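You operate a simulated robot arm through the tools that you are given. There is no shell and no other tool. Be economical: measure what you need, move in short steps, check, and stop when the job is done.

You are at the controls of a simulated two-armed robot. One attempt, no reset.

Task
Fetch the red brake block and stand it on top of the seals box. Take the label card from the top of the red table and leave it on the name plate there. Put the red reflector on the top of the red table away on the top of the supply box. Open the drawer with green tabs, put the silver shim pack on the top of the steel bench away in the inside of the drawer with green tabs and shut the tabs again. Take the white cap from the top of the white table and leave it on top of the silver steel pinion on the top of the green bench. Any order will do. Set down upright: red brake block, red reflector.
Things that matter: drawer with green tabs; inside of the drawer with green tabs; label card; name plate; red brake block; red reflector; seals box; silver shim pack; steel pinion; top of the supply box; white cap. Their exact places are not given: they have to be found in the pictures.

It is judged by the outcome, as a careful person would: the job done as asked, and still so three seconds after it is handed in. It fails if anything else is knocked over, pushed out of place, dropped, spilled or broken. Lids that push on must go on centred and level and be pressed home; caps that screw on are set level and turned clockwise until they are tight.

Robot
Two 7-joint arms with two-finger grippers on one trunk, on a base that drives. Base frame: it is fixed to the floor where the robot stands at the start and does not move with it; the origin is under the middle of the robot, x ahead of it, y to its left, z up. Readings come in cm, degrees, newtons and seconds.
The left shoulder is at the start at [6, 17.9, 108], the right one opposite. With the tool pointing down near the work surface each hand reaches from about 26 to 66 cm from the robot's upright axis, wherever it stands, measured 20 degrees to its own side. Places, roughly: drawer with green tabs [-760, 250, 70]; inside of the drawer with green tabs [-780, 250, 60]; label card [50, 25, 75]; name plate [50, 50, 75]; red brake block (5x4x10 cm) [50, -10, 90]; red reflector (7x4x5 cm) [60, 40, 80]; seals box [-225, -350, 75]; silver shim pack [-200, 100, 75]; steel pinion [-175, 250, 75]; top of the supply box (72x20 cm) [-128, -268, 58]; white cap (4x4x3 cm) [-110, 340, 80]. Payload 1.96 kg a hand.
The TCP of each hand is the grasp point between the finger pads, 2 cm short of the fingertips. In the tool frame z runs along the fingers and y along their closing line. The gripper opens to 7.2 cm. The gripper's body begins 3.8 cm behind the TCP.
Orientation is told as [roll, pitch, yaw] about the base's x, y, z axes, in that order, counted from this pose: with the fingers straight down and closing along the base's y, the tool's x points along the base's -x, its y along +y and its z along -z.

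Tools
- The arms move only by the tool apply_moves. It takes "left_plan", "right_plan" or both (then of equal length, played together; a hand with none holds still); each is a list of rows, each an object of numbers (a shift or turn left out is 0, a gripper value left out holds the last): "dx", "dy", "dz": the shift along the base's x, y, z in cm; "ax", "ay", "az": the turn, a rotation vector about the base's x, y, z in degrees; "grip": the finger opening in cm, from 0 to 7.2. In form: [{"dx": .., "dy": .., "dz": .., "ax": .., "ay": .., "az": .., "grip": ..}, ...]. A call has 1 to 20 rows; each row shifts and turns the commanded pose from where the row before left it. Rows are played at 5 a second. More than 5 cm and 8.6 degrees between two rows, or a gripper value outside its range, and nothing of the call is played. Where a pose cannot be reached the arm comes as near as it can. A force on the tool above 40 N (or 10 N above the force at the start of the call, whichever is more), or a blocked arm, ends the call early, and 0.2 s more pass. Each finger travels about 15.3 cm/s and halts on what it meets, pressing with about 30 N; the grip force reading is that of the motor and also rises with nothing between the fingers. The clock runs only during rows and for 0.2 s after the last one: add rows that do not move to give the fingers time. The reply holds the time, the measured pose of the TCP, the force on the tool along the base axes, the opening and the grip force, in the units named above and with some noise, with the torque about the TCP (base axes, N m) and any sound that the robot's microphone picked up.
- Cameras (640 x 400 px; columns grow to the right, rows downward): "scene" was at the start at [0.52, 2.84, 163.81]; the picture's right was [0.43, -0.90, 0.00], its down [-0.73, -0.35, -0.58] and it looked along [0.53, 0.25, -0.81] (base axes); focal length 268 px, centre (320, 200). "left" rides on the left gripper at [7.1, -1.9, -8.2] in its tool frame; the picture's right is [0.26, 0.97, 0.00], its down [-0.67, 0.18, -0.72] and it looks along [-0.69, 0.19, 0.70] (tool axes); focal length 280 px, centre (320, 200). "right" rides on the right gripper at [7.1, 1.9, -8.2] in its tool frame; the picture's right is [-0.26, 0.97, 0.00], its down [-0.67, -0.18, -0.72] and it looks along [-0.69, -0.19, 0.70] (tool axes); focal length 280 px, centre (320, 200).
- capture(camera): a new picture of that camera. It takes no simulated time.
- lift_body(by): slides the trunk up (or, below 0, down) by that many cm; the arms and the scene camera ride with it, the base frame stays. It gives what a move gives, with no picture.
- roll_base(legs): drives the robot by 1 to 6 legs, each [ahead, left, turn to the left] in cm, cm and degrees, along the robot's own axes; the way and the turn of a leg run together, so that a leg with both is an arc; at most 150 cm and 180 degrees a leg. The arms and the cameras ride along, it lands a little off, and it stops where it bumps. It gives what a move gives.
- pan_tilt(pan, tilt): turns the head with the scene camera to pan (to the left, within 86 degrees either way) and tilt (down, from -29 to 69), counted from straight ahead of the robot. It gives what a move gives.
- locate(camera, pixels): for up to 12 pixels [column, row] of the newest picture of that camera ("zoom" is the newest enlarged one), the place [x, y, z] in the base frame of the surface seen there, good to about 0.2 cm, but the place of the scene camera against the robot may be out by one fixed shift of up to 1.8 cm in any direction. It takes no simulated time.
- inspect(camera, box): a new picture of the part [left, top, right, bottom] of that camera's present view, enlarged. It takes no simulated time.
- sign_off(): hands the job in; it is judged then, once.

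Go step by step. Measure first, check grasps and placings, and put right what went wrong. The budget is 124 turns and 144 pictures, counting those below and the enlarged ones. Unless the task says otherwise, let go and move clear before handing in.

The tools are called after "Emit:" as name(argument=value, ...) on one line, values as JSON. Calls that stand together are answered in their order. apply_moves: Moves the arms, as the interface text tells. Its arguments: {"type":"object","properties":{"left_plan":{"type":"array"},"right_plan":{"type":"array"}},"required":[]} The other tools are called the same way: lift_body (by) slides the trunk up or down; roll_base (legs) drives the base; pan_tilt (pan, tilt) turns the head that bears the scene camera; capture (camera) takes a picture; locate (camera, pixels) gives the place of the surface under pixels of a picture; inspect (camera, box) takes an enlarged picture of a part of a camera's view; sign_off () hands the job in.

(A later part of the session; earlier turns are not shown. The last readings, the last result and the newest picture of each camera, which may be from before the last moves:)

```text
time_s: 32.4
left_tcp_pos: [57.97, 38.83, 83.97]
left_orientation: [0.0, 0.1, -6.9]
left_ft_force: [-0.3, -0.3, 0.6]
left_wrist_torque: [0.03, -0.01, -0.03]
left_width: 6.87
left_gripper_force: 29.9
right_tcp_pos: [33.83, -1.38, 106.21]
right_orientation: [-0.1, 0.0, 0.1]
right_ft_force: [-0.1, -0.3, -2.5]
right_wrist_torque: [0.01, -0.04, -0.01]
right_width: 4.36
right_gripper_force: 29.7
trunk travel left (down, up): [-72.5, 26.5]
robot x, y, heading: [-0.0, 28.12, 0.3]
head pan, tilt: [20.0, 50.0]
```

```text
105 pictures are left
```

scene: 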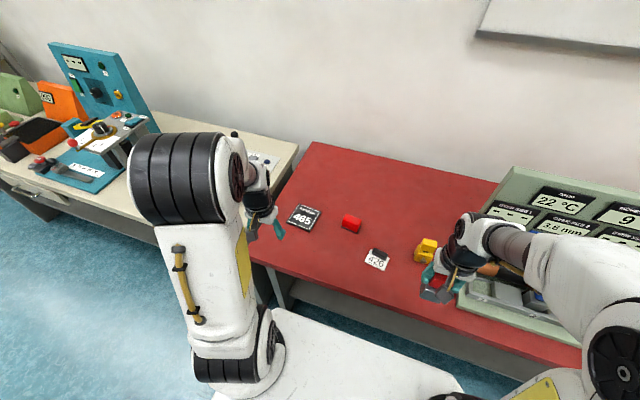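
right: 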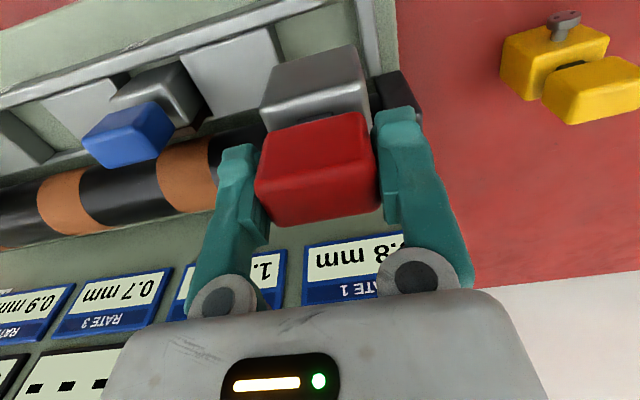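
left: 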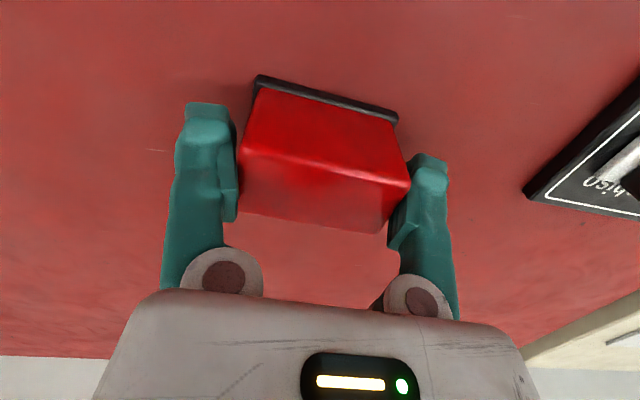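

Gripped at 6.87. Lift and check.

Emit:
apply_moves(left_plan=[{"dz": 1}, {"dz": 3.5}, {"dz": 3.5}, {}])

Emit:
capture(camera="left")

```text
time_s: 33.4
left_tcp_pos: [57.94, 38.99, 91.88]
left_orientation: [0.0, 0.0, -6.9]
left_ft_force: [0.0, -0.4, -0.6]
left_wrist_torque: [0.01, 0.02, 0.03]
left_width: 6.83
left_gripper_force: 30.0
right_tcp_pos: [33.81, -1.42, 106.24]
right_orientation: [0.1, 0.1, 0.1]
right_ft_force: [0.9, 0.4, -2.7]
right_wrist_torque: [0.01, 0.0, 0.01]
right_width: 4.36
right_gripper_force: 29.9
trunk travel left (down, up): [-72.5, 26.5]
robot x, y, heading: [0.13, 27.42, 0.2]
head pan, tilt: [20.0, 50.0]
```

```text
104 pictures are left
```

left: 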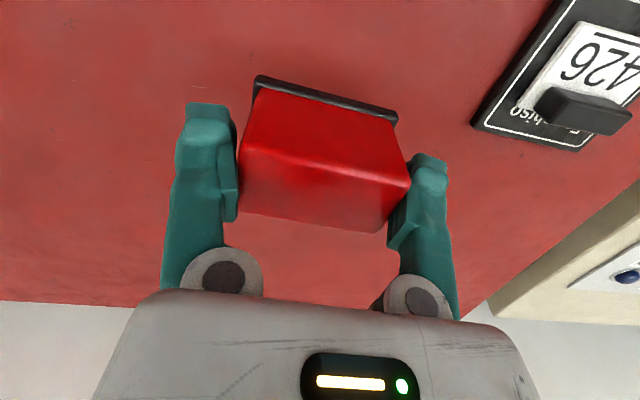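

Both objects held. Retract the left hand, back the base away, turn right, and look.

Emit:
apply_moves(left_plan=[{"dz": 4, "az": 3.5}, {"dx": -4.8, "az": 3.4}, {"dx": -4.8}, {"dx": -4.8}, {"dx": -4.8}, {"dx": -4, "dz": 2.5}, {"dz": 4.5}])

Emit:
roll_base(legs=[[-60, 0, 0], [0, 0, -105]])

Emit:
pan_tilt(pan=0, tilt=20)

Emit:
capture(camera="scene")

```text
time_s: 35.0
left_tcp_pos: [34.75, 38.96, 102.97]
left_orientation: [0.0, 0.1, -0.1]
left_ft_force: [-0.3, 0.2, -0.1]
left_wrist_torque: [0.0, 0.01, 0.02]
left_width: 6.81
left_gripper_force: 30.4
right_tcp_pos: [33.77, -1.48, 106.17]
right_orientation: [0.0, 0.0, 0.1]
right_ft_force: [0.5, -0.5, -3.0]
right_wrist_torque: [0.02, 0.01, 0.0]
right_width: 4.36
right_gripper_force: 29.9
trunk travel left (down, up): [-72.5, 26.5]
robot x, y, heading: [0.25, 27.97, -0.1]
head pan, tilt: [20.0, 50.0]
```

```text
time_s: 42.9
left_tcp_pos: [-59.09, -8.92, 102.81]
left_orientation: [0.1, 0.0, -105.9]
left_ft_force: [0.5, 0.8, -0.4]
left_wrist_torque: [0.01, 0.0, 0.01]
left_width: 6.72
left_gripper_force: 30.3
right_tcp_pos: [-97.72, 2.87, 106.33]
right_orientation: [0.1, 0.0, -105.7]
right_ft_force: [-0.2, -0.4, -2.7]
right_wrist_torque: [0.01, 0.0, 0.0]
right_width: 4.31
right_gripper_force: 30.2
trunk travel left (down, up): [-72.5, 26.5]
robot x, y, heading: [-60.69, 27.86, -105.6]
head pan, tilt: [20.0, 50.0]
```

```text
time_s: 43.8
left_tcp_pos: [-59.05, -9.03, 102.88]
left_orientation: [0.0, 0.0, -105.9]
left_ft_force: [-0.4, -0.1, -0.4]
left_wrist_torque: [0.0, -0.01, 0.01]
left_width: 6.7
left_gripper_force: 30.1
right_tcp_pos: [-97.76, 2.75, 106.19]
right_orientation: [0.0, 0.1, -105.7]
right_ft_force: [0.2, -0.5, -3.0]
right_wrist_torque: [-0.01, 0.01, 0.01]
right_width: 4.35
right_gripper_force: 30.2
trunk travel left (down, up): [-72.5, 26.5]
robot x, y, heading: [-60.98, 27.37, -105.6]
head pan, tilt: [0.0, 20.0]
```

```text
103 pictures are left
```

scene: 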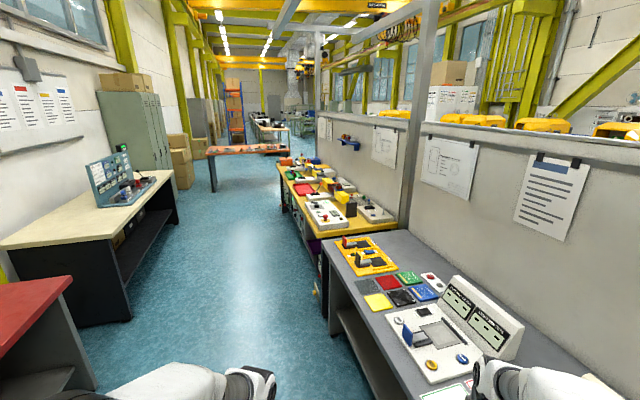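

Corridor ahead with benches to the right; left grip opening drifted to 6.70, so check that, and zoom in ahead.

Emit:
capture(camera="left")

Emit:
inspect(camera="scene", box=[200, 110, 400, 300])

Emit:
locate(camera="scene", pixels=[[240, 152], [320, 250], [310, 190], [275, 168], [275, 180], [323, 285], [395, 240], [330, 310], [100, 220], [310, 290], [345, 200], [280, 155]])

```text
102 pictures are left
```

left: 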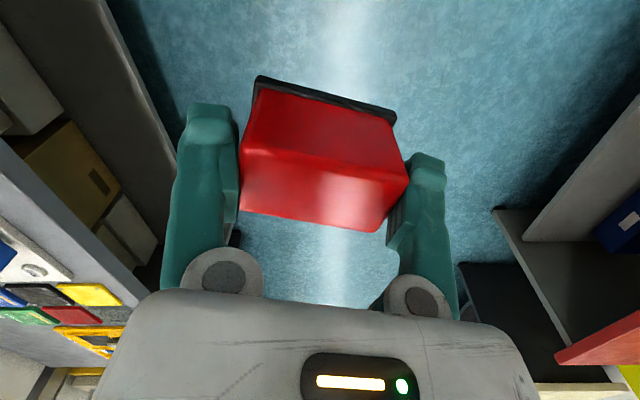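

```text
2.11 times, centred on (300, 205) of scene
```

zoom: 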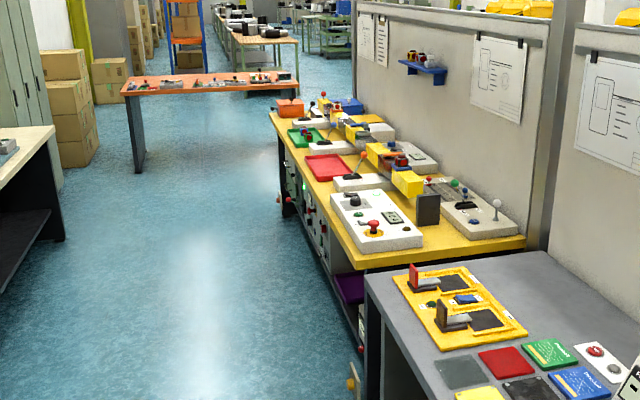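

```text
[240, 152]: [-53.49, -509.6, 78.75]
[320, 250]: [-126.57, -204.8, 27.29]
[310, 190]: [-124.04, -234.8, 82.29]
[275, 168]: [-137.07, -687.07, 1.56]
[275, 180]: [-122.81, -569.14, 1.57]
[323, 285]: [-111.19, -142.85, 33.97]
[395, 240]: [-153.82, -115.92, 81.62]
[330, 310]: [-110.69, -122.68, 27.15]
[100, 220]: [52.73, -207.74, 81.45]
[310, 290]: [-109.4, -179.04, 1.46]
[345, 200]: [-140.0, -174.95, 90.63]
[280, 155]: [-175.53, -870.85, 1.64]
```

Grip is fine. Supply box should be low at the yellow bench's front side; drive down the corridor.

Emit:
roll_base(legs=[[0, 0, 15.6], [140, 0, 0]])

Emit:
pan_tilt(pan=-30, tilt=30)

Emit:
capture(camera="scene")

```text
time_s: 51.6
left_tcp_pos: [-53.41, -144.83, 102.87]
left_orientation: [0.0, -0.1, -92.6]
left_ft_force: [0.7, -0.2, 0.5]
left_wrist_torque: [0.01, 0.01, 0.01]
left_width: 6.62
left_gripper_force: 29.6
right_tcp_pos: [-93.75, -142.33, 106.32]
right_orientation: [-0.1, -0.2, -92.4]
right_ft_force: [0.1, -0.1, -2.8]
right_wrist_torque: [0.0, -0.01, -0.02]
right_width: 4.32
right_gripper_force: 30.0
trunk travel left (down, up): [-72.5, 26.5]
robot x, y, heading: [-63.0, -110.07, -92.4]
head pan, tilt: [0.0, 20.0]
```

```text
time_s: 52.6
left_tcp_pos: [-53.43, -144.93, 102.92]
left_orientation: [0.0, 0.0, -92.5]
left_ft_force: [0.1, 0.5, -1.2]
left_wrist_torque: [0.04, 0.02, -0.01]
left_width: 6.65
left_gripper_force: 29.6
right_tcp_pos: [-93.77, -142.28, 106.32]
right_orientation: [0.0, 0.0, -92.4]
right_ft_force: [0.0, 0.4, -2.3]
right_wrist_torque: [0.01, 0.0, -0.01]
right_width: 4.36
right_gripper_force: 30.0
trunk travel left (down, up): [-72.5, 26.5]
robot x, y, heading: [-63.27, -109.79, -92.2]
head pan, tilt: [-30.0, 30.0]
```

```text
100 pictures are left
```

scene: 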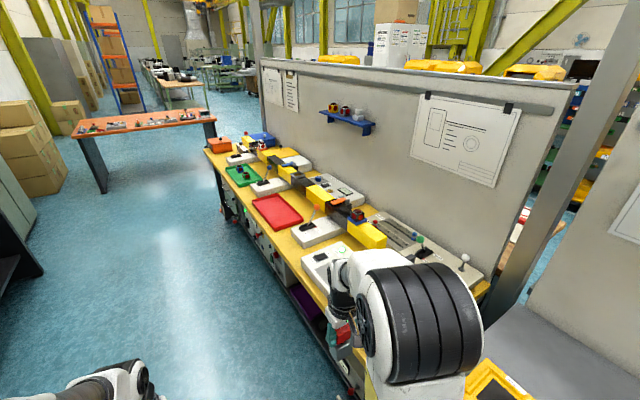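

Emit:
inspect(camera="scene", box=[200, 120, 370, 330])

Emit:
locate(camera="scene", pixels=[[240, 225], [272, 250], [300, 290], [235, 215], [275, 265], [300, 300], [350, 120], [230, 140], [262, 140], [275, 210], [340, 110]])

```text
1.90 times, centred on (285, 225) of scene
```

zoom: 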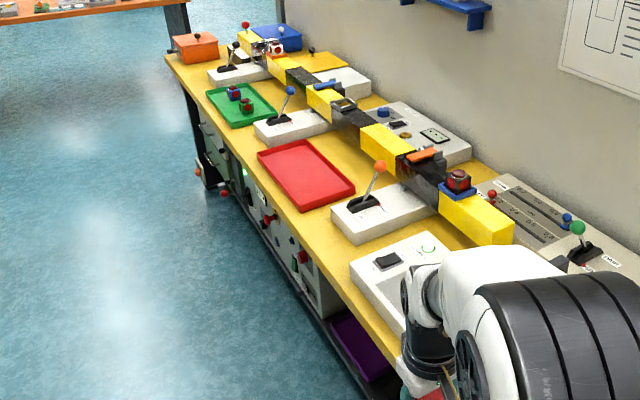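

```text
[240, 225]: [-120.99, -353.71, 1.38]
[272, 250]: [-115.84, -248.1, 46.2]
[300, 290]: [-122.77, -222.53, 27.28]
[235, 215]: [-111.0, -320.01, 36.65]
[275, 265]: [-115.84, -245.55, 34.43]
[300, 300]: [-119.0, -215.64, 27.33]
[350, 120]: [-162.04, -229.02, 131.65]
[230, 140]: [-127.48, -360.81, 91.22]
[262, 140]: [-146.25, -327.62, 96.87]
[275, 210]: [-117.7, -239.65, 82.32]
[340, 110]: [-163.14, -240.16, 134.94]
```

The supply box is the panelled box under the yellow bench (front x≈-116). Drive alongside and face it.

Emit:
roll_base(legs=[[150, 10, 0], [0, 0, -87.5]])

Emit:
pan_tilt(pan=0, tilt=45)

Emit:
lift_body(by=-20)

Emit:
capture(camera="scene")

```text
refused: leg 1 is longer than a leg can be; nothing moved
```

```text
time_s: 53.5
left_tcp_pos: [-53.38, -144.81, 102.86]
left_orientation: [-0.1, 0.0, -92.6]
left_ft_force: [0.5, -0.8, -1.1]
left_wrist_torque: [0.01, -0.01, -0.02]
left_width: 6.6
left_gripper_force: 30.1
right_tcp_pos: [-93.69, -142.23, 106.28]
right_orientation: [-0.1, 0.0, -92.4]
right_ft_force: [0.4, 0.3, -3.8]
right_wrist_torque: [-0.03, 0.0, -0.04]
right_width: 4.35
right_gripper_force: 29.5
trunk travel left (down, up): [-72.5, 26.5]
robot x, y, heading: [-63.34, -109.41, -92.4]
head pan, tilt: [0.0, 45.0]
```

```text
time_s: 55.7
left_tcp_pos: [-53.34, -144.83, 82.93]
left_orientation: [-0.1, 0.1, -92.6]
left_ft_force: [-0.1, -0.3, -1.1]
left_wrist_torque: [-0.03, 0.01, 0.0]
left_width: 6.58
left_gripper_force: 29.7
right_tcp_pos: [-93.79, -142.35, 86.12]
right_orientation: [0.0, 0.0, -92.3]
right_ft_force: [-0.5, -0.5, -2.4]
right_wrist_torque: [-0.02, -0.01, -0.05]
right_width: 4.36
right_gripper_force: 29.6
trunk travel left (down, up): [-52.5, 46.5]
robot x, y, heading: [-63.41, -109.69, -92.2]
head pan, tilt: [0.0, 45.0]
```

```text
98 pictures are left
```

scene: 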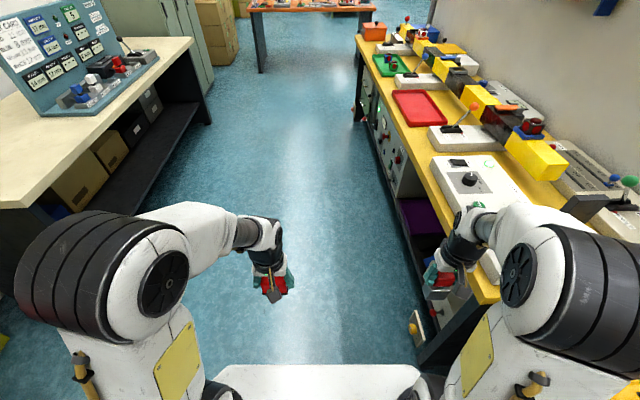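

Left opening keeps shrinking (6.58); check the grip before going on.

Emit:
capture(camera="left")

Emit:
locate(camera="scene", pixels=[[360, 40], [440, 195], [385, 125], [408, 160], [390, 180], [200, 45], [160, 180], [495, 290], [410, 205]])

```text
97 pictures are left
```

left: 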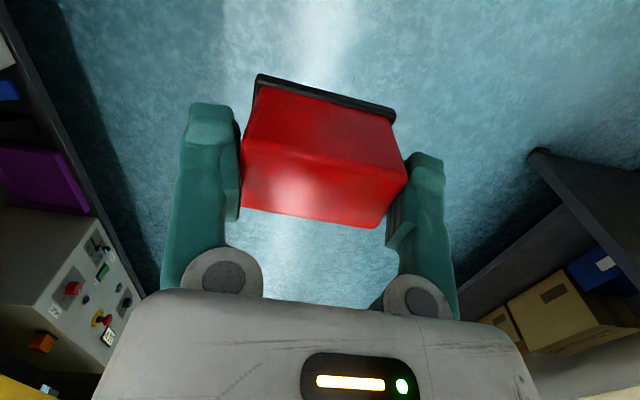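

```text
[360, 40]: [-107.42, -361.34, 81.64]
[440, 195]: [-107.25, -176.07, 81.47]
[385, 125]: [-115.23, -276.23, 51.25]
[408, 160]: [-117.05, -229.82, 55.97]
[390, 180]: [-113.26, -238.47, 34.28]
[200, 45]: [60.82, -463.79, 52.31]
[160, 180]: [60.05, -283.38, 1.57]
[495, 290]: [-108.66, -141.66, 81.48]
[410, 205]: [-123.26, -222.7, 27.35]
```

Grip is stable enough. The reflector will need a horizontal regrasp for the low gap, so first find the seals box; raise and drive further down the corridor.

Emit:
lift_body(by=20)

Emit:
roll_base(legs=[[148, 12, 0], [70, 0, 0]])

Emit:
pan_tilt(pan=-50, tilt=25)

Emit:
capture(camera="scene")

```text
time_s: 57.9
left_tcp_pos: [-53.5, -145.01, 102.87]
left_orientation: [0.1, 0.1, -92.6]
left_ft_force: [-0.3, -0.1, -0.4]
left_wrist_torque: [-0.02, 0.01, -0.02]
left_width: 6.58
left_gripper_force: 29.8
right_tcp_pos: [-93.78, -142.26, 106.2]
right_orientation: [0.0, 0.1, -92.3]
right_ft_force: [1.0, -0.5, -2.9]
right_wrist_torque: [-0.01, -0.01, 0.01]
right_width: 4.34
right_gripper_force: 29.8
trunk travel left (down, up): [-72.5, 26.5]
robot x, y, heading: [-63.27, -109.58, -92.4]
head pan, tilt: [0.0, 45.0]
```

```text
time_s: 68.6
left_tcp_pos: [-53.69, -362.81, 102.93]
left_orientation: [0.0, 0.0, -93.9]
left_ft_force: [0.2, 0.1, -0.2]
left_wrist_torque: [-0.04, 0.02, -0.02]
left_width: 6.46
left_gripper_force: 29.7
right_tcp_pos: [-94.11, -359.38, 106.22]
right_orientation: [0.0, 0.0, -93.6]
right_ft_force: [0.2, -0.3, -3.0]
right_wrist_torque: [0.01, -0.03, 0.01]
right_width: 4.35
right_gripper_force: 30.3
trunk travel left (down, up): [-72.5, 26.5]
robot x, y, heading: [-62.87, -327.53, -93.7]
head pan, tilt: [0.0, 45.0]
```

```text
time_s: 69.8
left_tcp_pos: [-53.61, -362.9, 102.87]
left_orientation: [0.0, -0.1, -93.9]
left_ft_force: [-0.4, -0.9, -1.0]
left_wrist_torque: [-0.01, 0.03, -0.06]
left_width: 6.47
left_gripper_force: 30.0
right_tcp_pos: [-94.03, -359.42, 106.19]
right_orientation: [0.0, 0.0, -93.7]
right_ft_force: [-0.2, 0.6, -3.1]
right_wrist_torque: [-0.03, -0.01, 0.01]
right_width: 4.35
right_gripper_force: 30.4
trunk travel left (down, up): [-72.5, 26.5]
robot x, y, heading: [-62.76, -327.4, -93.5]
head pan, tilt: [-50.0, 25.0]
```

```text
96 pictures are left
```

scene: 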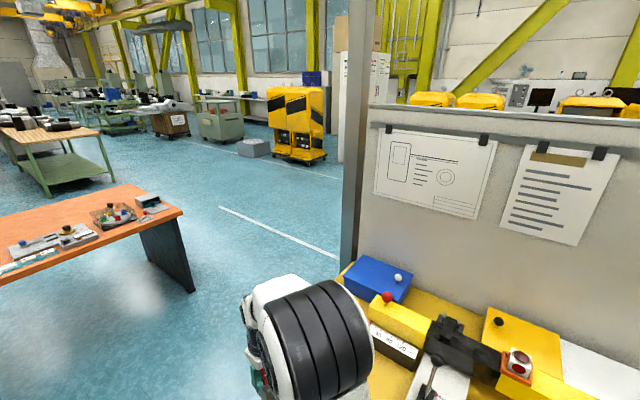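

Emit:
locate(camera="scene", pixels=[[183, 212], [120, 184], [30, 280], [345, 270], [220, 208], [338, 257], [195, 290], [270, 205]])

Emit:
capture(camera="left")

```text
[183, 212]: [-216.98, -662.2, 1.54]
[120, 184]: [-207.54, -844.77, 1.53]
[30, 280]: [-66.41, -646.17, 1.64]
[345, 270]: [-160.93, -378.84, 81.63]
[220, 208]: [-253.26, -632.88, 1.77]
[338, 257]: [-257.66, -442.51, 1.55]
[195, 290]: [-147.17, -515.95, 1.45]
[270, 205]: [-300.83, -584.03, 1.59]
```

```text
95 pictures are left
```

left: 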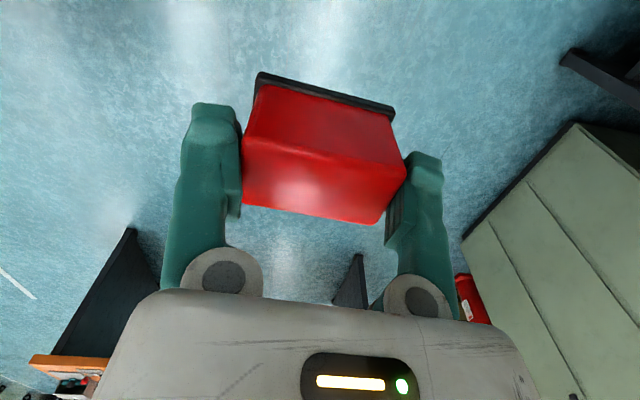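

The reflector creeps slowly in the grip (tapered sides), so keep moving: turn to face -x, strafe past the bench end, go ahead and look right.

Emit:
roll_base(legs=[[0, 0, -86.5], [0, 102, 0], [70, 0, 0]])

Emit:
pan_tilt(pan=-45, tilt=30)

Emit:
capture(camera="scene")

```text
time_s: 82.5
left_tcp_pos: [-170.26, -444.73, 102.77]
left_orientation: [0.0, 0.1, -179.3]
left_ft_force: [-0.2, 0.2, -0.3]
left_wrist_torque: [0.0, -0.01, 0.02]
left_width: 6.36
left_gripper_force: 30.9
right_tcp_pos: [-169.87, -404.15, 106.16]
right_orientation: [0.0, -0.1, -179.1]
right_ft_force: [-1.0, 0.1, -2.1]
right_wrist_torque: [0.0, 0.01, 0.0]
right_width: 4.33
right_gripper_force: 29.8
trunk travel left (down, up): [-72.5, 26.5]
robot x, y, heading: [-136.02, -432.6, -179.0]
head pan, tilt: [-50.0, 25.0]
```

```text
time_s: 83.1
left_tcp_pos: [-170.26, -444.59, 102.8]
left_orientation: [0.0, -0.1, -179.2]
left_ft_force: [-0.1, -0.1, -0.6]
left_wrist_torque: [-0.02, 0.01, -0.03]
left_width: 6.37
left_gripper_force: 29.8
right_tcp_pos: [-170.1, -404.04, 106.23]
right_orientation: [-0.1, 0.1, -179.1]
right_ft_force: [0.4, 0.1, -2.7]
right_wrist_torque: [0.0, -0.02, 0.0]
right_width: 4.34
right_gripper_force: 29.6
trunk travel left (down, up): [-72.5, 26.5]
robot x, y, heading: [-135.41, -432.44, -179.1]
head pan, tilt: [-45.0, 30.0]
```

```text
94 pictures are left
```

scene: 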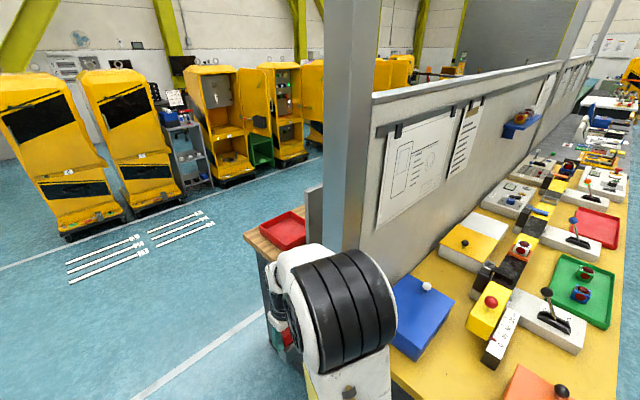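

Emit:
locate(camera="scene", pixels=[[65, 240], [120, 270], [245, 235], [285, 228], [215, 185], [270, 250]])

Emit:
roll_base(legs=[[145, 0, 0], [0, 0, -110]])

Emit:
pan_tilt(pan=-45, tilt=35)

Emit:
capture(camera="scene")

```text
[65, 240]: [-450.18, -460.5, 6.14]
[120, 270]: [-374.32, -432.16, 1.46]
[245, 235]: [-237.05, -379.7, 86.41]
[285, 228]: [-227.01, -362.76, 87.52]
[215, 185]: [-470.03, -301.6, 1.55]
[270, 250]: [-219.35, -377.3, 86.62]
```

```text
time_s: 94.6
left_tcp_pos: [-274.94, -397.41, 102.73]
left_orientation: [0.1, 0.1, 72.3]
left_ft_force: [-0.3, -0.5, -0.8]
left_wrist_torque: [0.0, 0.0, 0.03]
left_width: 6.3
left_gripper_force: 30.7
right_tcp_pos: [-236.71, -410.63, 106.18]
right_orientation: [0.0, 0.1, 72.4]
right_ft_force: [0.1, -0.2, -3.5]
right_wrist_torque: [0.0, 0.0, 0.02]
right_width: 4.33
right_gripper_force: 29.9
trunk travel left (down, up): [-72.5, 26.5]
robot x, y, heading: [-274.76, -433.84, 72.2]
head pan, tilt: [-45.0, 30.0]
```

```text
time_s: 95.2
left_tcp_pos: [-275.01, -397.43, 102.86]
left_orientation: [0.0, 0.0, 72.2]
left_ft_force: [-0.5, -0.3, -1.6]
left_wrist_torque: [0.0, 0.02, 0.02]
left_width: 6.29
left_gripper_force: 30.1
right_tcp_pos: [-236.62, -410.6, 106.2]
right_orientation: [0.1, 0.1, 72.3]
right_ft_force: [-1.2, 0.2, -3.6]
right_wrist_torque: [0.02, 0.0, -0.01]
right_width: 4.33
right_gripper_force: 29.8
trunk travel left (down, up): [-72.5, 26.5]
robot x, y, heading: [-274.42, -434.23, 72.2]
head pan, tilt: [-45.0, 35.0]
```

```text
93 pictures are left
```

scene: 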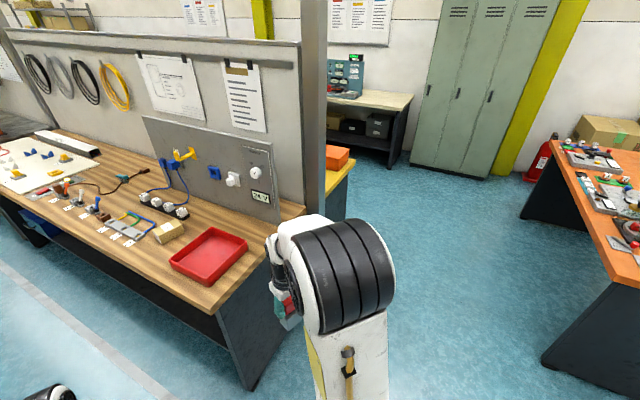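

A wooden bench (top z≈86.5) with a red tray and a small carton; zoom there.

Emit:
inspect(camera="scene", box=[60, 130, 300, 310])

Emit:
locate(camera="scene", pixels=[[168, 226], [180, 232], [155, 234], [240, 240], [172, 262], [210, 285], [255, 215], [238, 300], [120, 245], [200, 190], [215, 258]])

```text
2.22 times, centred on (180, 220) of scene
```

zoom: 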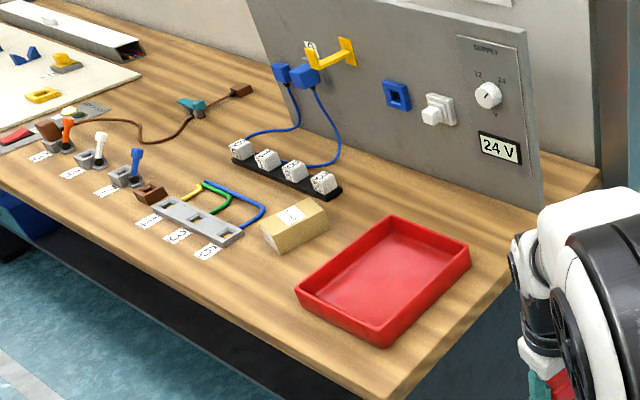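

```text
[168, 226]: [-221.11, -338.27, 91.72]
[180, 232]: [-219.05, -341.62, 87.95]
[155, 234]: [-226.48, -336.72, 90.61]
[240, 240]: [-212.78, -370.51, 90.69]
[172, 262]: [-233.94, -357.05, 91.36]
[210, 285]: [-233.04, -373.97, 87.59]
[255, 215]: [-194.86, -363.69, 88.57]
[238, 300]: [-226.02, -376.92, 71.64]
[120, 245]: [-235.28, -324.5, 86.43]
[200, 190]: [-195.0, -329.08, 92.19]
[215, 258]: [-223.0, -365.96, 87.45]
```

The carton at (168,226) looks like the seals box (top z≈91.7, near (-221,-339)). Turn to face the bench and strafe to it.

Emit:
roll_base(legs=[[0, 0, -72.2], [-4, 85, 0]])

Emit:
pan_tilt(pan=0, tilt=50)

Emit:
capture(camera="scene")

Emit:
capture(camera="left")

```text
time_s: 102.7
left_tcp_pos: [-244.13, -340.24, 102.87]
left_orientation: [-0.1, 0.0, -0.9]
left_ft_force: [0.1, -0.1, -1.4]
left_wrist_torque: [0.02, -0.01, 0.0]
left_width: 6.26
left_gripper_force: 30.1
right_tcp_pos: [-245.48, -380.79, 106.19]
right_orientation: [0.0, 0.0, -0.6]
right_ft_force: [-0.3, 0.4, -3.3]
right_wrist_torque: [-0.02, -0.02, 0.0]
right_width: 4.35
right_gripper_force: 30.3
trunk travel left (down, up): [-72.5, 26.5]
robot x, y, heading: [-279.41, -351.08, -0.6]
head pan, tilt: [-45.0, 35.0]
```

```text
time_s: 103.9
left_tcp_pos: [-244.15, -340.39, 102.89]
left_orientation: [0.0, -0.1, -0.8]
left_ft_force: [1.1, -0.4, -0.9]
left_wrist_torque: [0.0, 0.0, -0.01]
left_width: 6.25
left_gripper_force: 30.1
right_tcp_pos: [-245.58, -380.71, 106.19]
right_orientation: [0.0, 0.0, -0.7]
right_ft_force: [0.0, -0.5, -2.3]
right_wrist_torque: [-0.01, 0.0, -0.04]
right_width: 4.36
right_gripper_force: 29.7
trunk travel left (down, up): [-72.5, 26.5]
robot x, y, heading: [-279.21, -351.5, -0.5]
head pan, tilt: [0.0, 50.0]
```

```text
91 pictures are left
```

scene: 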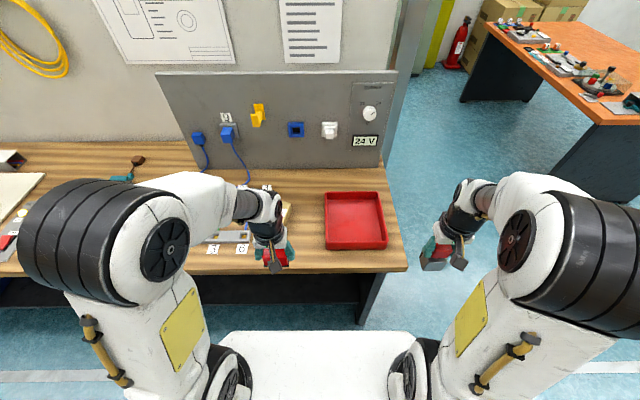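

```text
90 pictures are left
```

left: 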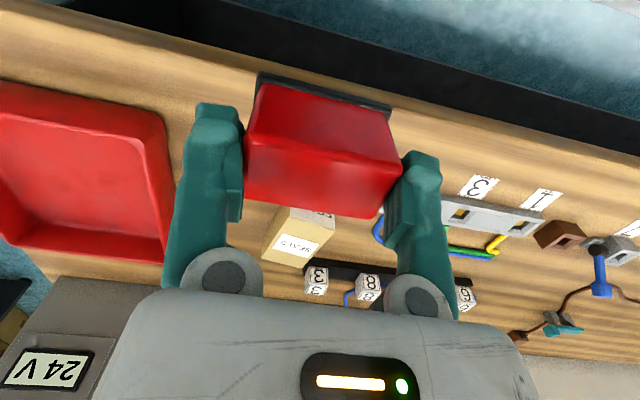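

The carton's label is visible near (292,245). Free wood lies near the front edge; locate features to set the reflector down for a regrasp.

Emit:
locate(camera="left", pixels=[[205, 60], [420, 110], [420, 150], [165, 140], [440, 210], [300, 212], [265, 255], [330, 215], [312, 262], [292, 243], [160, 245], [230, 220]])

Emit:
inspect(camera="left", box=[240, 190, 360, 290])

```text
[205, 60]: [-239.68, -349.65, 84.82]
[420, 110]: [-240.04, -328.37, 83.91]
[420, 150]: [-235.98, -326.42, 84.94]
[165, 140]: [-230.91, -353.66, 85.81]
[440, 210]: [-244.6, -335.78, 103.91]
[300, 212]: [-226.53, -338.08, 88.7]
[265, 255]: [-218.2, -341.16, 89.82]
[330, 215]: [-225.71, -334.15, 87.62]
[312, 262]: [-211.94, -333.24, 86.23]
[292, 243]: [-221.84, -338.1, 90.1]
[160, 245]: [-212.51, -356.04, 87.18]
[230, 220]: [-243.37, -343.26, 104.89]
```

```text
4.00 times, centred on (300, 240) of left
```

zoom: 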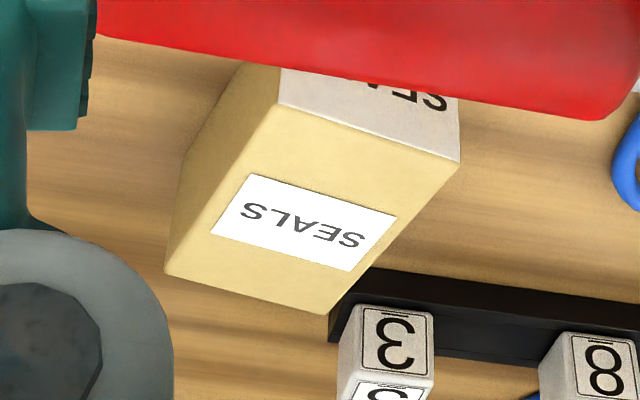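

Seals box confirmed: centre ≈(-221.8,-338.1), top ≈90.1. Set the reflector at ≈(-234,-342) on the wood (z≈85) for regrasping.

Emit:
apply_moves(left_plan=[{"dx": 4.8, "dy": -0.8}, {"dx": 4.8, "dy": -0.8}, {"dz": -4.5}, {"dz": -4}, {"dz": -1.5}, {}])

Emit:
capture(camera="left")

Emit:
inspect(camera="scene", box=[170, 170, 410, 320])

```text
time_s: 105.3
left_tcp_pos: [-234.61, -342.01, 92.86]
left_orientation: [0.0, 0.0, -0.8]
left_ft_force: [-0.1, 0.0, -0.6]
left_wrist_torque: [0.0, -0.04, 0.01]
left_width: 6.24
left_gripper_force: 29.6
right_tcp_pos: [-245.44, -380.74, 106.17]
right_orientation: [0.0, -0.1, -0.6]
right_ft_force: [0.1, -0.2, -2.9]
right_wrist_torque: [-0.03, 0.03, 0.0]
right_width: 4.33
right_gripper_force: 29.4
trunk travel left (down, up): [-72.5, 26.5]
robot x, y, heading: [-279.01, -351.25, -0.7]
head pan, tilt: [0.0, 50.0]
```

```text
88 pictures are left
```

left: 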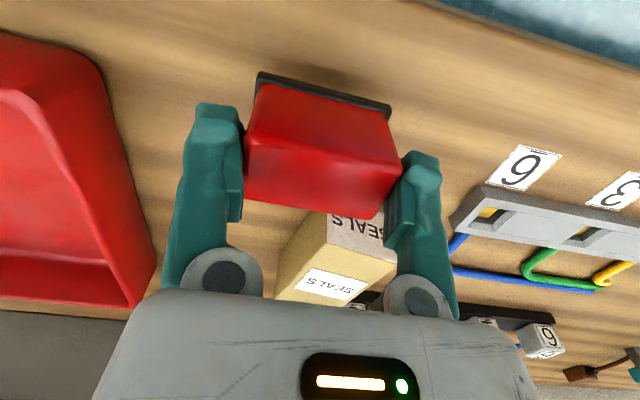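

```text
2.67 times, centred on (290, 245) of scene
```

zoom: 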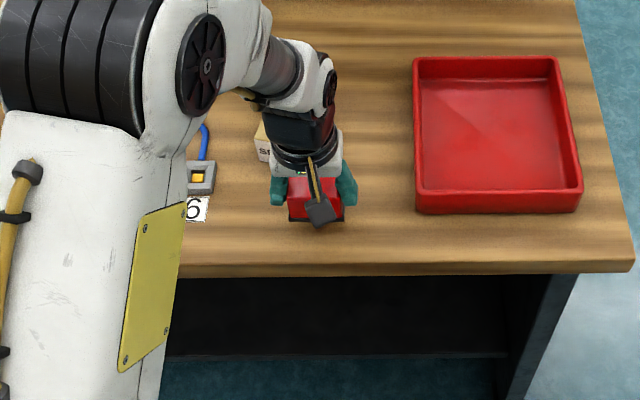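

Emit:
locate(camera="left", pixels=[[325, 90], [262, 76], [388, 108], [320, 55], [460, 40], [320, 25], [270, 130], [320, 175]])

```text
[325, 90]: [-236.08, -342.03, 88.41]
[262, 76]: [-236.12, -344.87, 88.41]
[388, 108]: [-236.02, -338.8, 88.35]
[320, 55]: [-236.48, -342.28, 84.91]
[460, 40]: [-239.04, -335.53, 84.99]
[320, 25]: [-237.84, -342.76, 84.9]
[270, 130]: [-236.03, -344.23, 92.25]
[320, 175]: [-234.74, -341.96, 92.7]
```

Emit:
apply_moves(left_plan=[{"dz": -1.8}, {"dz": -0.5}, {"dz": -0.3}, {"dz": -0.3}, {}])

```text
time_s: 106.5
left_tcp_pos: [-234.51, -341.98, 90.01]
left_orientation: [0.1, -0.1, -0.8]
left_ft_force: [0.8, 1.5, 12.2]
left_wrist_torque: [0.5, -0.12, -0.06]
left_width: 6.23
left_gripper_force: 30.1
right_tcp_pos: [-245.51, -380.67, 106.14]
right_orientation: [0.0, -0.1, -0.6]
right_ft_force: [0.0, 0.0, -2.9]
right_wrist_torque: [0.02, 0.05, 0.01]
right_width: 4.33
right_gripper_force: 29.6
trunk travel left (down, up): [-72.5, 26.5]
robot x, y, heading: [-279.06, -351.55, -0.5]
head pan, tilt: [0.0, 50.0]
```

Touched down. Release, rise, and check the reflector.

Emit:
apply_moves(left_plan=[{"grip": 7.2}, {}, {"dz": 3}, {"dz": 4.5}, {"dz": 4.5}, {"dx": -4.8}, {"dx": -4.8}, {"dy": 4.8}, {"dy": 4.8}])

Emit:
inspect(camera="scene", box=[170, 170, 410, 320])

Emit:
capture(camera="left")

```text
time_s: 108.5
left_tcp_pos: [-244.02, -332.63, 102.14]
left_orientation: [0.0, 0.0, -0.8]
left_ft_force: [0.0, 0.1, -0.1]
left_wrist_torque: [-0.01, -0.02, 0.02]
left_width: 7.19
left_gripper_force: 0.1
right_tcp_pos: [-245.5, -380.75, 106.2]
right_orientation: [0.0, 0.0, -0.6]
right_ft_force: [0.0, -0.4, -2.9]
right_wrist_torque: [0.0, 0.03, 0.01]
right_width: 4.35
right_gripper_force: 30.0
trunk travel left (down, up): [-72.5, 26.5]
robot x, y, heading: [-279.25, -351.05, -0.6]
head pan, tilt: [0.0, 50.0]
```

```text
2.67 times, centred on (290, 245) of scene
```

zoom: 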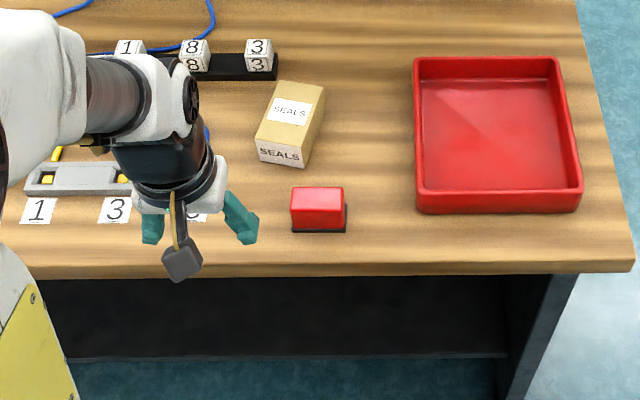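

```text
85 pictures are left
```

left: 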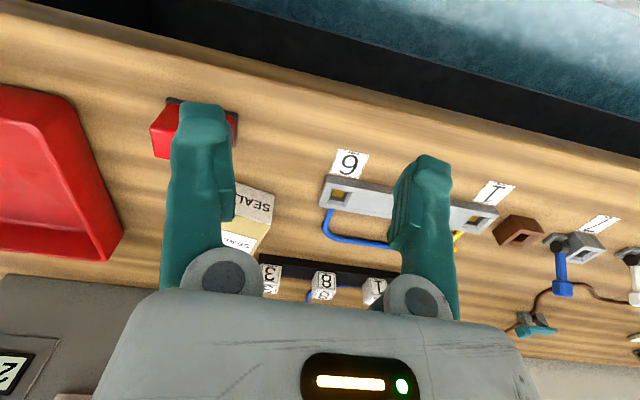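

Reflector stands fine. Locate seals box top corners with the scene camera (and the reflector for offset).

Emit:
inspect(camera="scene", box=[250, 190, 310, 265])

Emit:
locate(camera="scene", pixels=[[276, 201], [291, 204], [284, 227], [268, 222], [280, 212], [280, 242], [297, 242], [280, 250], [298, 250]])

Emit:
locate(camera="left", pixels=[[237, 186], [273, 195], [268, 222], [255, 210], [250, 240], [152, 130], [165, 101]])

```text
5.33 times, centred on (280, 228) of scene
```

zoom: 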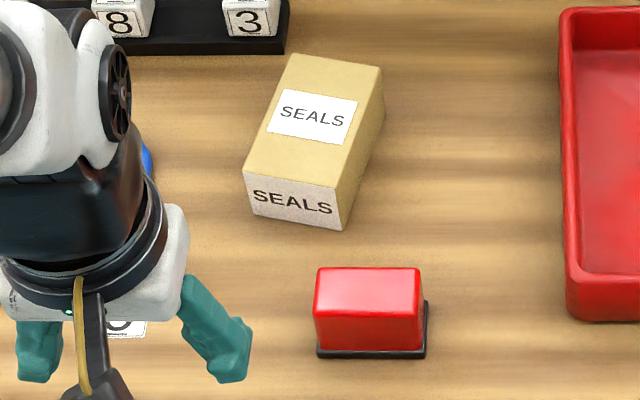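

```text
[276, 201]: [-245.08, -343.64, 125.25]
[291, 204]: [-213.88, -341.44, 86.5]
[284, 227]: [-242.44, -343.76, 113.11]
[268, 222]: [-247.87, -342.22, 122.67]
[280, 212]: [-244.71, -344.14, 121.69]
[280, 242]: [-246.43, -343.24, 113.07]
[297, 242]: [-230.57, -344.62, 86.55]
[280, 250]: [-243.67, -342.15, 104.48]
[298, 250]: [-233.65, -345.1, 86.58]
```

```text
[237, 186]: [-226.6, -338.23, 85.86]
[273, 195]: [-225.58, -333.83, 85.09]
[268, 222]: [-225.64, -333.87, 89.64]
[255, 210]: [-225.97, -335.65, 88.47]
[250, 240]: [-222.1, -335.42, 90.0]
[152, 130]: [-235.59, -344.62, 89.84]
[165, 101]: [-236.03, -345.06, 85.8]
```

Emit:
locate(camera="zoom", pixels=[[291, 56], [379, 68], [337, 185], [246, 169], [313, 115], [320, 310], [418, 310], [323, 272], [415, 272], [320, 345], [292, 205]])

```text
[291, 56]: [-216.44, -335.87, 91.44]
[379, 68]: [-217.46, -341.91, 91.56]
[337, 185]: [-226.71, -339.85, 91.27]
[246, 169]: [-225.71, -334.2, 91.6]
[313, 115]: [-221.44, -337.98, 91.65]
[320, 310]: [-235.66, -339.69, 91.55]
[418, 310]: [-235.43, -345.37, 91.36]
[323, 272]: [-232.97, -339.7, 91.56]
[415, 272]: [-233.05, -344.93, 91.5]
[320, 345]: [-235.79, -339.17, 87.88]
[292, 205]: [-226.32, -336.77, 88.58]
```

Seals box top: centre ≈(-221.6,-337.9), z≈90.05, yaw ≈-10.5°, 9.5×6 cm. Strafe left 25 cm so the right hand can reach, and measure the block in hand.

Emit:
roll_base(legs=[[0, 25, 0]])

Emit:
capture(camera="right")

Emit:
locate(camera="right", pixels=[[270, 100], [350, 55], [320, 100], [365, 95], [290, 75], [262, 115], [300, 150], [320, 200], [320, 120]])

```text
time_s: 110.3
left_tcp_pos: [-243.98, -307.83, 102.07]
left_orientation: [0.0, 0.0, -0.5]
left_ft_force: [0.0, -0.1, 0.7]
left_wrist_torque: [-0.02, -0.01, -0.03]
left_width: 7.21
left_gripper_force: 0.1
right_tcp_pos: [-245.18, -355.94, 106.27]
right_orientation: [0.0, -0.1, -0.2]
right_ft_force: [-1.0, 0.7, -3.6]
right_wrist_torque: [0.01, 0.0, 0.02]
right_width: 4.35
right_gripper_force: 30.4
trunk travel left (down, up): [-72.5, 26.5]
robot x, y, heading: [-278.93, -326.74, -0.3]
head pan, tilt: [0.0, 50.0]
```

```text
83 pictures are left
```

right: 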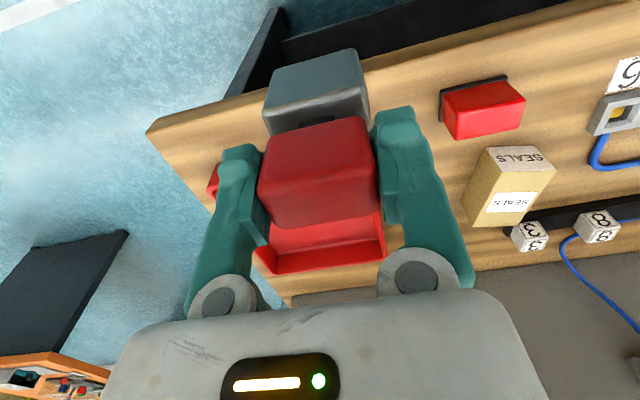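

```text
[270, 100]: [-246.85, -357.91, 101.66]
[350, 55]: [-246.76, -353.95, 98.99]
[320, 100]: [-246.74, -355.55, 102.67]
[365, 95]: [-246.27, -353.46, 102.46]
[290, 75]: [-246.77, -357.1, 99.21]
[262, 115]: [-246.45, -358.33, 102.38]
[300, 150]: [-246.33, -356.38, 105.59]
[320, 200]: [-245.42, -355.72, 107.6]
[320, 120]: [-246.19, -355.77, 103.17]
```

Block body is 5 (y) × 4 (x), centred ~0.4 ahead of the TCP. Move over the box with yaw -10.5°.

Emit:
apply_moves(right_plan=[{"dy": 4.5, "az": -3.5}, {"dy": 4.5, "az": -3.5}, {"dy": 4.5, "az": -3.3}, {"dx": 4.2, "dy": 2}, {"dx": 4.2, "dy": 2}, {"dx": 4.2, "dy": 0.6}, {"dx": 4.2}, {"dx": 4.2}, {"dx": 2.2}, {"dz": -3}, {}])

Emit:
capture(camera="right")

Emit:
inspect(camera="scene", box=[260, 160, 460, 290])

```text
time_s: 112.7
left_tcp_pos: [-243.88, -307.73, 102.07]
left_orientation: [0.0, 0.0, -0.4]
left_ft_force: [-0.2, -0.8, 0.0]
left_wrist_torque: [0.0, 0.0, -0.02]
left_width: 7.2
left_gripper_force: 0.0
right_tcp_pos: [-229.87, -337.75, 103.19]
right_orientation: [-0.1, 0.1, -10.5]
right_ft_force: [-0.7, -0.1, -3.1]
right_wrist_torque: [0.06, 0.02, 0.0]
right_width: 4.34
right_gripper_force: 29.9
right hand out of reach, approached as far as the arm can: row 7, 8, 9
trunk travel left (down, up): [-72.5, 26.5]
robot x, y, heading: [-278.84, -326.75, -0.1]
head pan, tilt: [0.0, 50.0]
```

```text
82 pictures are left
```

right: 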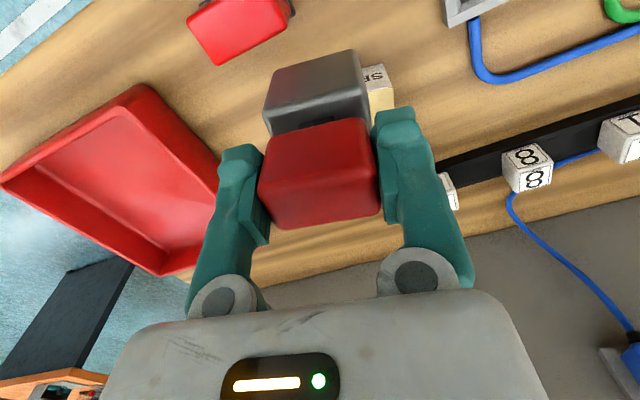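

```text
3.08 times, centred on (360, 225) of scene
```

zoom: 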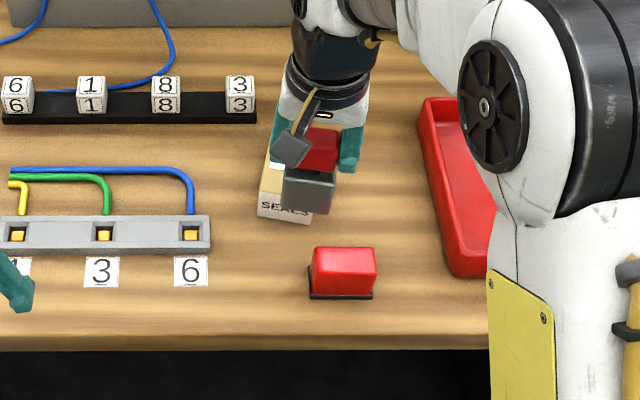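

At this height the reach is short. Raise the trunk 12 cm and lower the hand correspondingly.

Emit:
lift_body(by=12)

Emit:
apply_moves(right_plan=[{"dz": -4.5}, {"dz": -4.5}, {"dz": -2}, {"dx": 4}, {"dx": 3.8}, {}, {}])

Emit:
capture(camera="right")

Emit:
inspect(camera="scene", box=[260, 160, 460, 310])

```text
time_s: 114.2
left_tcp_pos: [-243.95, -307.8, 114.0]
left_orientation: [0.0, -0.1, -0.4]
left_ft_force: [0.1, 0.3, -0.5]
left_wrist_torque: [-0.02, 0.01, 0.01]
left_width: 7.19
left_gripper_force: 0.0
right_tcp_pos: [-229.81, -337.78, 115.15]
right_orientation: [0.0, 0.1, -10.5]
right_ft_force: [-0.1, -0.5, -3.0]
right_wrist_torque: [0.01, 0.0, 0.03]
right_width: 4.33
right_gripper_force: 30.4
trunk travel left (down, up): [-84.5, 14.5]
robot x, y, heading: [-279.03, -326.31, 0.0]
head pan, tilt: [0.0, 50.0]
```

```text
time_s: 115.8
left_tcp_pos: [-243.9, -307.72, 113.95]
left_orientation: [0.0, -0.2, -0.4]
left_ft_force: [0.0, 0.7, 0.1]
left_wrist_torque: [0.02, 0.0, -0.03]
left_width: 7.23
left_gripper_force: 0.0
right_tcp_pos: [-222.2, -337.78, 104.32]
right_orientation: [0.1, 0.1, -10.5]
right_ft_force: [0.4, 0.0, -3.4]
right_wrist_torque: [0.0, -0.02, -0.01]
right_width: 4.35
right_gripper_force: 29.8
trunk travel left (down, up): [-84.5, 14.5]
robot x, y, heading: [-278.72, -326.82, -0.1]
head pan, tilt: [0.0, 50.0]
```

```text
80 pictures are left
```

right: 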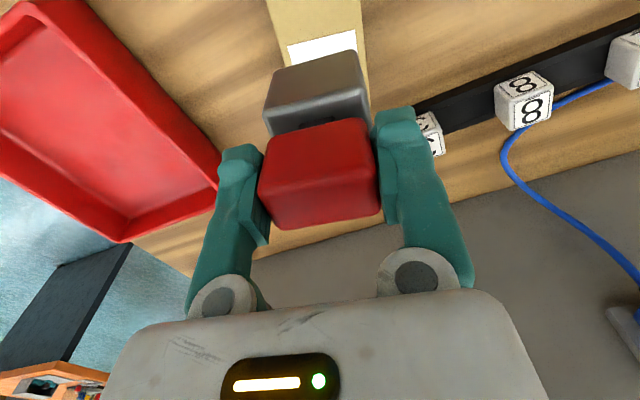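

```text
2.67 times, centred on (360, 235) of scene
```

zoom: 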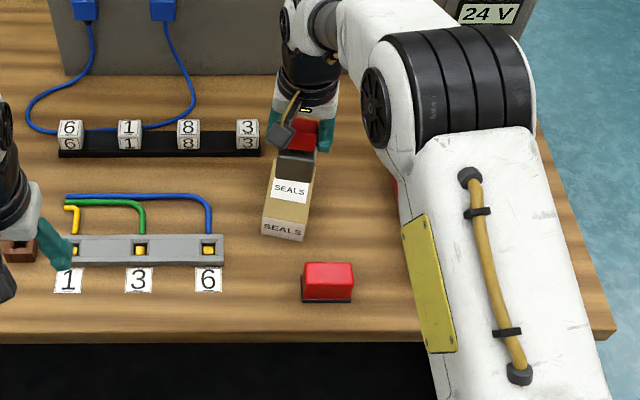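

Emit:
apply_moves(right_plan=[{"dz": -3}, {"dz": -1.2}, {}])

Emit:
capture(camera="right")

Emit:
locate(camera="right", pixels=[[350, 58], [275, 75], [280, 45], [360, 30], [365, 60], [262, 120], [320, 40], [268, 60]])

```text
time_s: 116.6
left_tcp_pos: [-243.93, -307.77, 113.94]
left_orientation: [0.0, 0.0, -0.4]
left_ft_force: [0.4, 0.0, -0.9]
left_wrist_torque: [0.01, 0.0, -0.01]
left_width: 7.19
left_gripper_force: 0.0
right_tcp_pos: [-222.26, -337.83, 99.88]
right_orientation: [0.1, 0.1, -10.5]
right_ft_force: [-0.7, 0.5, -3.0]
right_wrist_torque: [-0.03, -0.01, -0.01]
right_width: 4.33
right_gripper_force: 30.5
trunk travel left (down, up): [-84.5, 14.5]
robot x, y, heading: [-278.61, -326.56, -0.1]
head pan, tilt: [0.0, 50.0]
```

```text
78 pictures are left
```

right: 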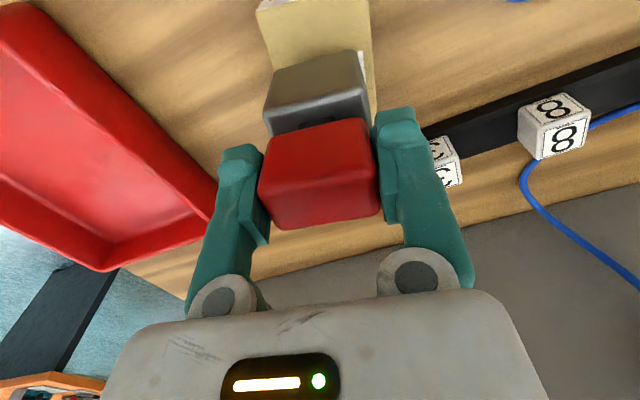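

```text
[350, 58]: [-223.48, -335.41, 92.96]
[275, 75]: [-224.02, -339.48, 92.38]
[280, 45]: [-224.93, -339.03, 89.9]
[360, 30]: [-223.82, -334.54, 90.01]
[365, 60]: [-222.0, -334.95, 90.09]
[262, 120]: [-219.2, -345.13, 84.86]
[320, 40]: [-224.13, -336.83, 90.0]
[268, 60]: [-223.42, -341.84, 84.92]
```

Centred. Lower ~2 cm to contact.

Emit:
apply_moves(right_plan=[{"dz": -0.8}, {"dz": -0.4}, {"dz": -0.3}, {"dz": -0.2}, {}])

```text
time_s: 117.8
left_tcp_pos: [-244.39, -307.66, 114.22]
left_orientation: [0.0, -0.2, -0.4]
left_ft_force: [-0.2, 0.3, 0.2]
left_wrist_torque: [-0.02, -0.01, 0.0]
left_width: 7.19
left_gripper_force: 0.1
right_tcp_pos: [-222.18, -337.81, 98.64]
right_orientation: [0.1, -0.4, -10.4]
right_ft_force: [3.9, -0.9, 35.5]
right_wrist_torque: [-0.03, -0.09, -0.04]
right_width: 4.42
right_gripper_force: 30.1
trunk travel left (down, up): [-84.5, 14.5]
robot x, y, heading: [-278.82, -326.65, -0.1]
head pan, tilt: [0.0, 50.0]
```

Contact (35 N). Relieve slightly, then release and rise.

Emit:
apply_moves(right_plan=[{"dz": 0.3}, {"dz": 0.15}, {}, {"grip": 5.4}, {"grip": 6.6}, {}, {"dz": 2}, {"dz": 4}])

Emit:
capture(camera="right")

Emit:
inspect(camera="scene", box=[260, 160, 460, 310])

```text
time_s: 119.6
left_tcp_pos: [-244.09, -307.69, 114.05]
left_orientation: [0.0, -0.1, -0.4]
left_ft_force: [0.4, -1.3, -0.6]
left_wrist_torque: [0.0, 0.01, 0.0]
left_width: 7.2
left_gripper_force: 0.0
right_tcp_pos: [-222.05, -337.72, 104.61]
right_orientation: [0.1, 0.0, -10.6]
right_ft_force: [-0.5, -0.6, 0.2]
right_wrist_torque: [0.03, -0.02, -0.01]
right_width: 6.6
right_gripper_force: 0.0
trunk travel left (down, up): [-84.5, 14.5]
robot x, y, heading: [-278.91, -327.07, -0.2]
head pan, tilt: [0.0, 50.0]
```

```text
77 pictures are left
```

right: 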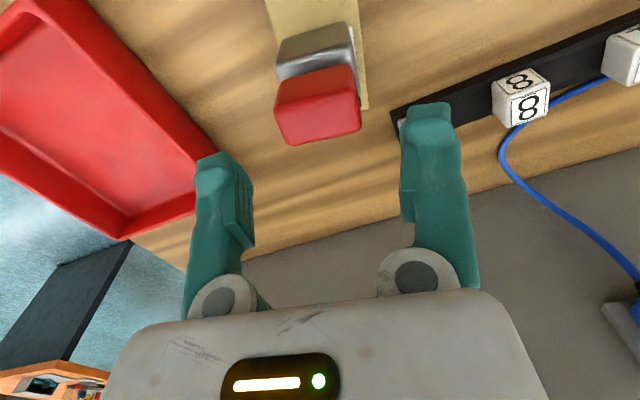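

```text
2.67 times, centred on (360, 235) of scene
```

zoom: 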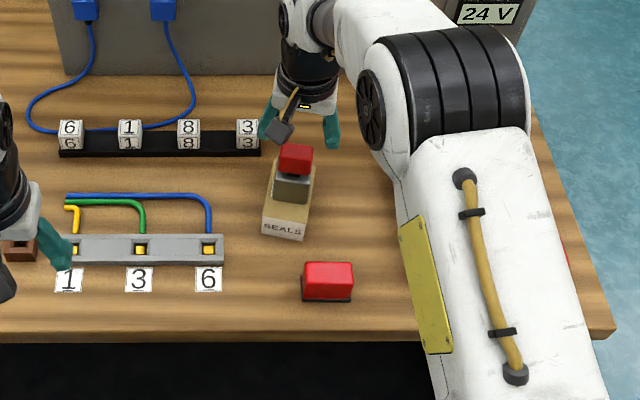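

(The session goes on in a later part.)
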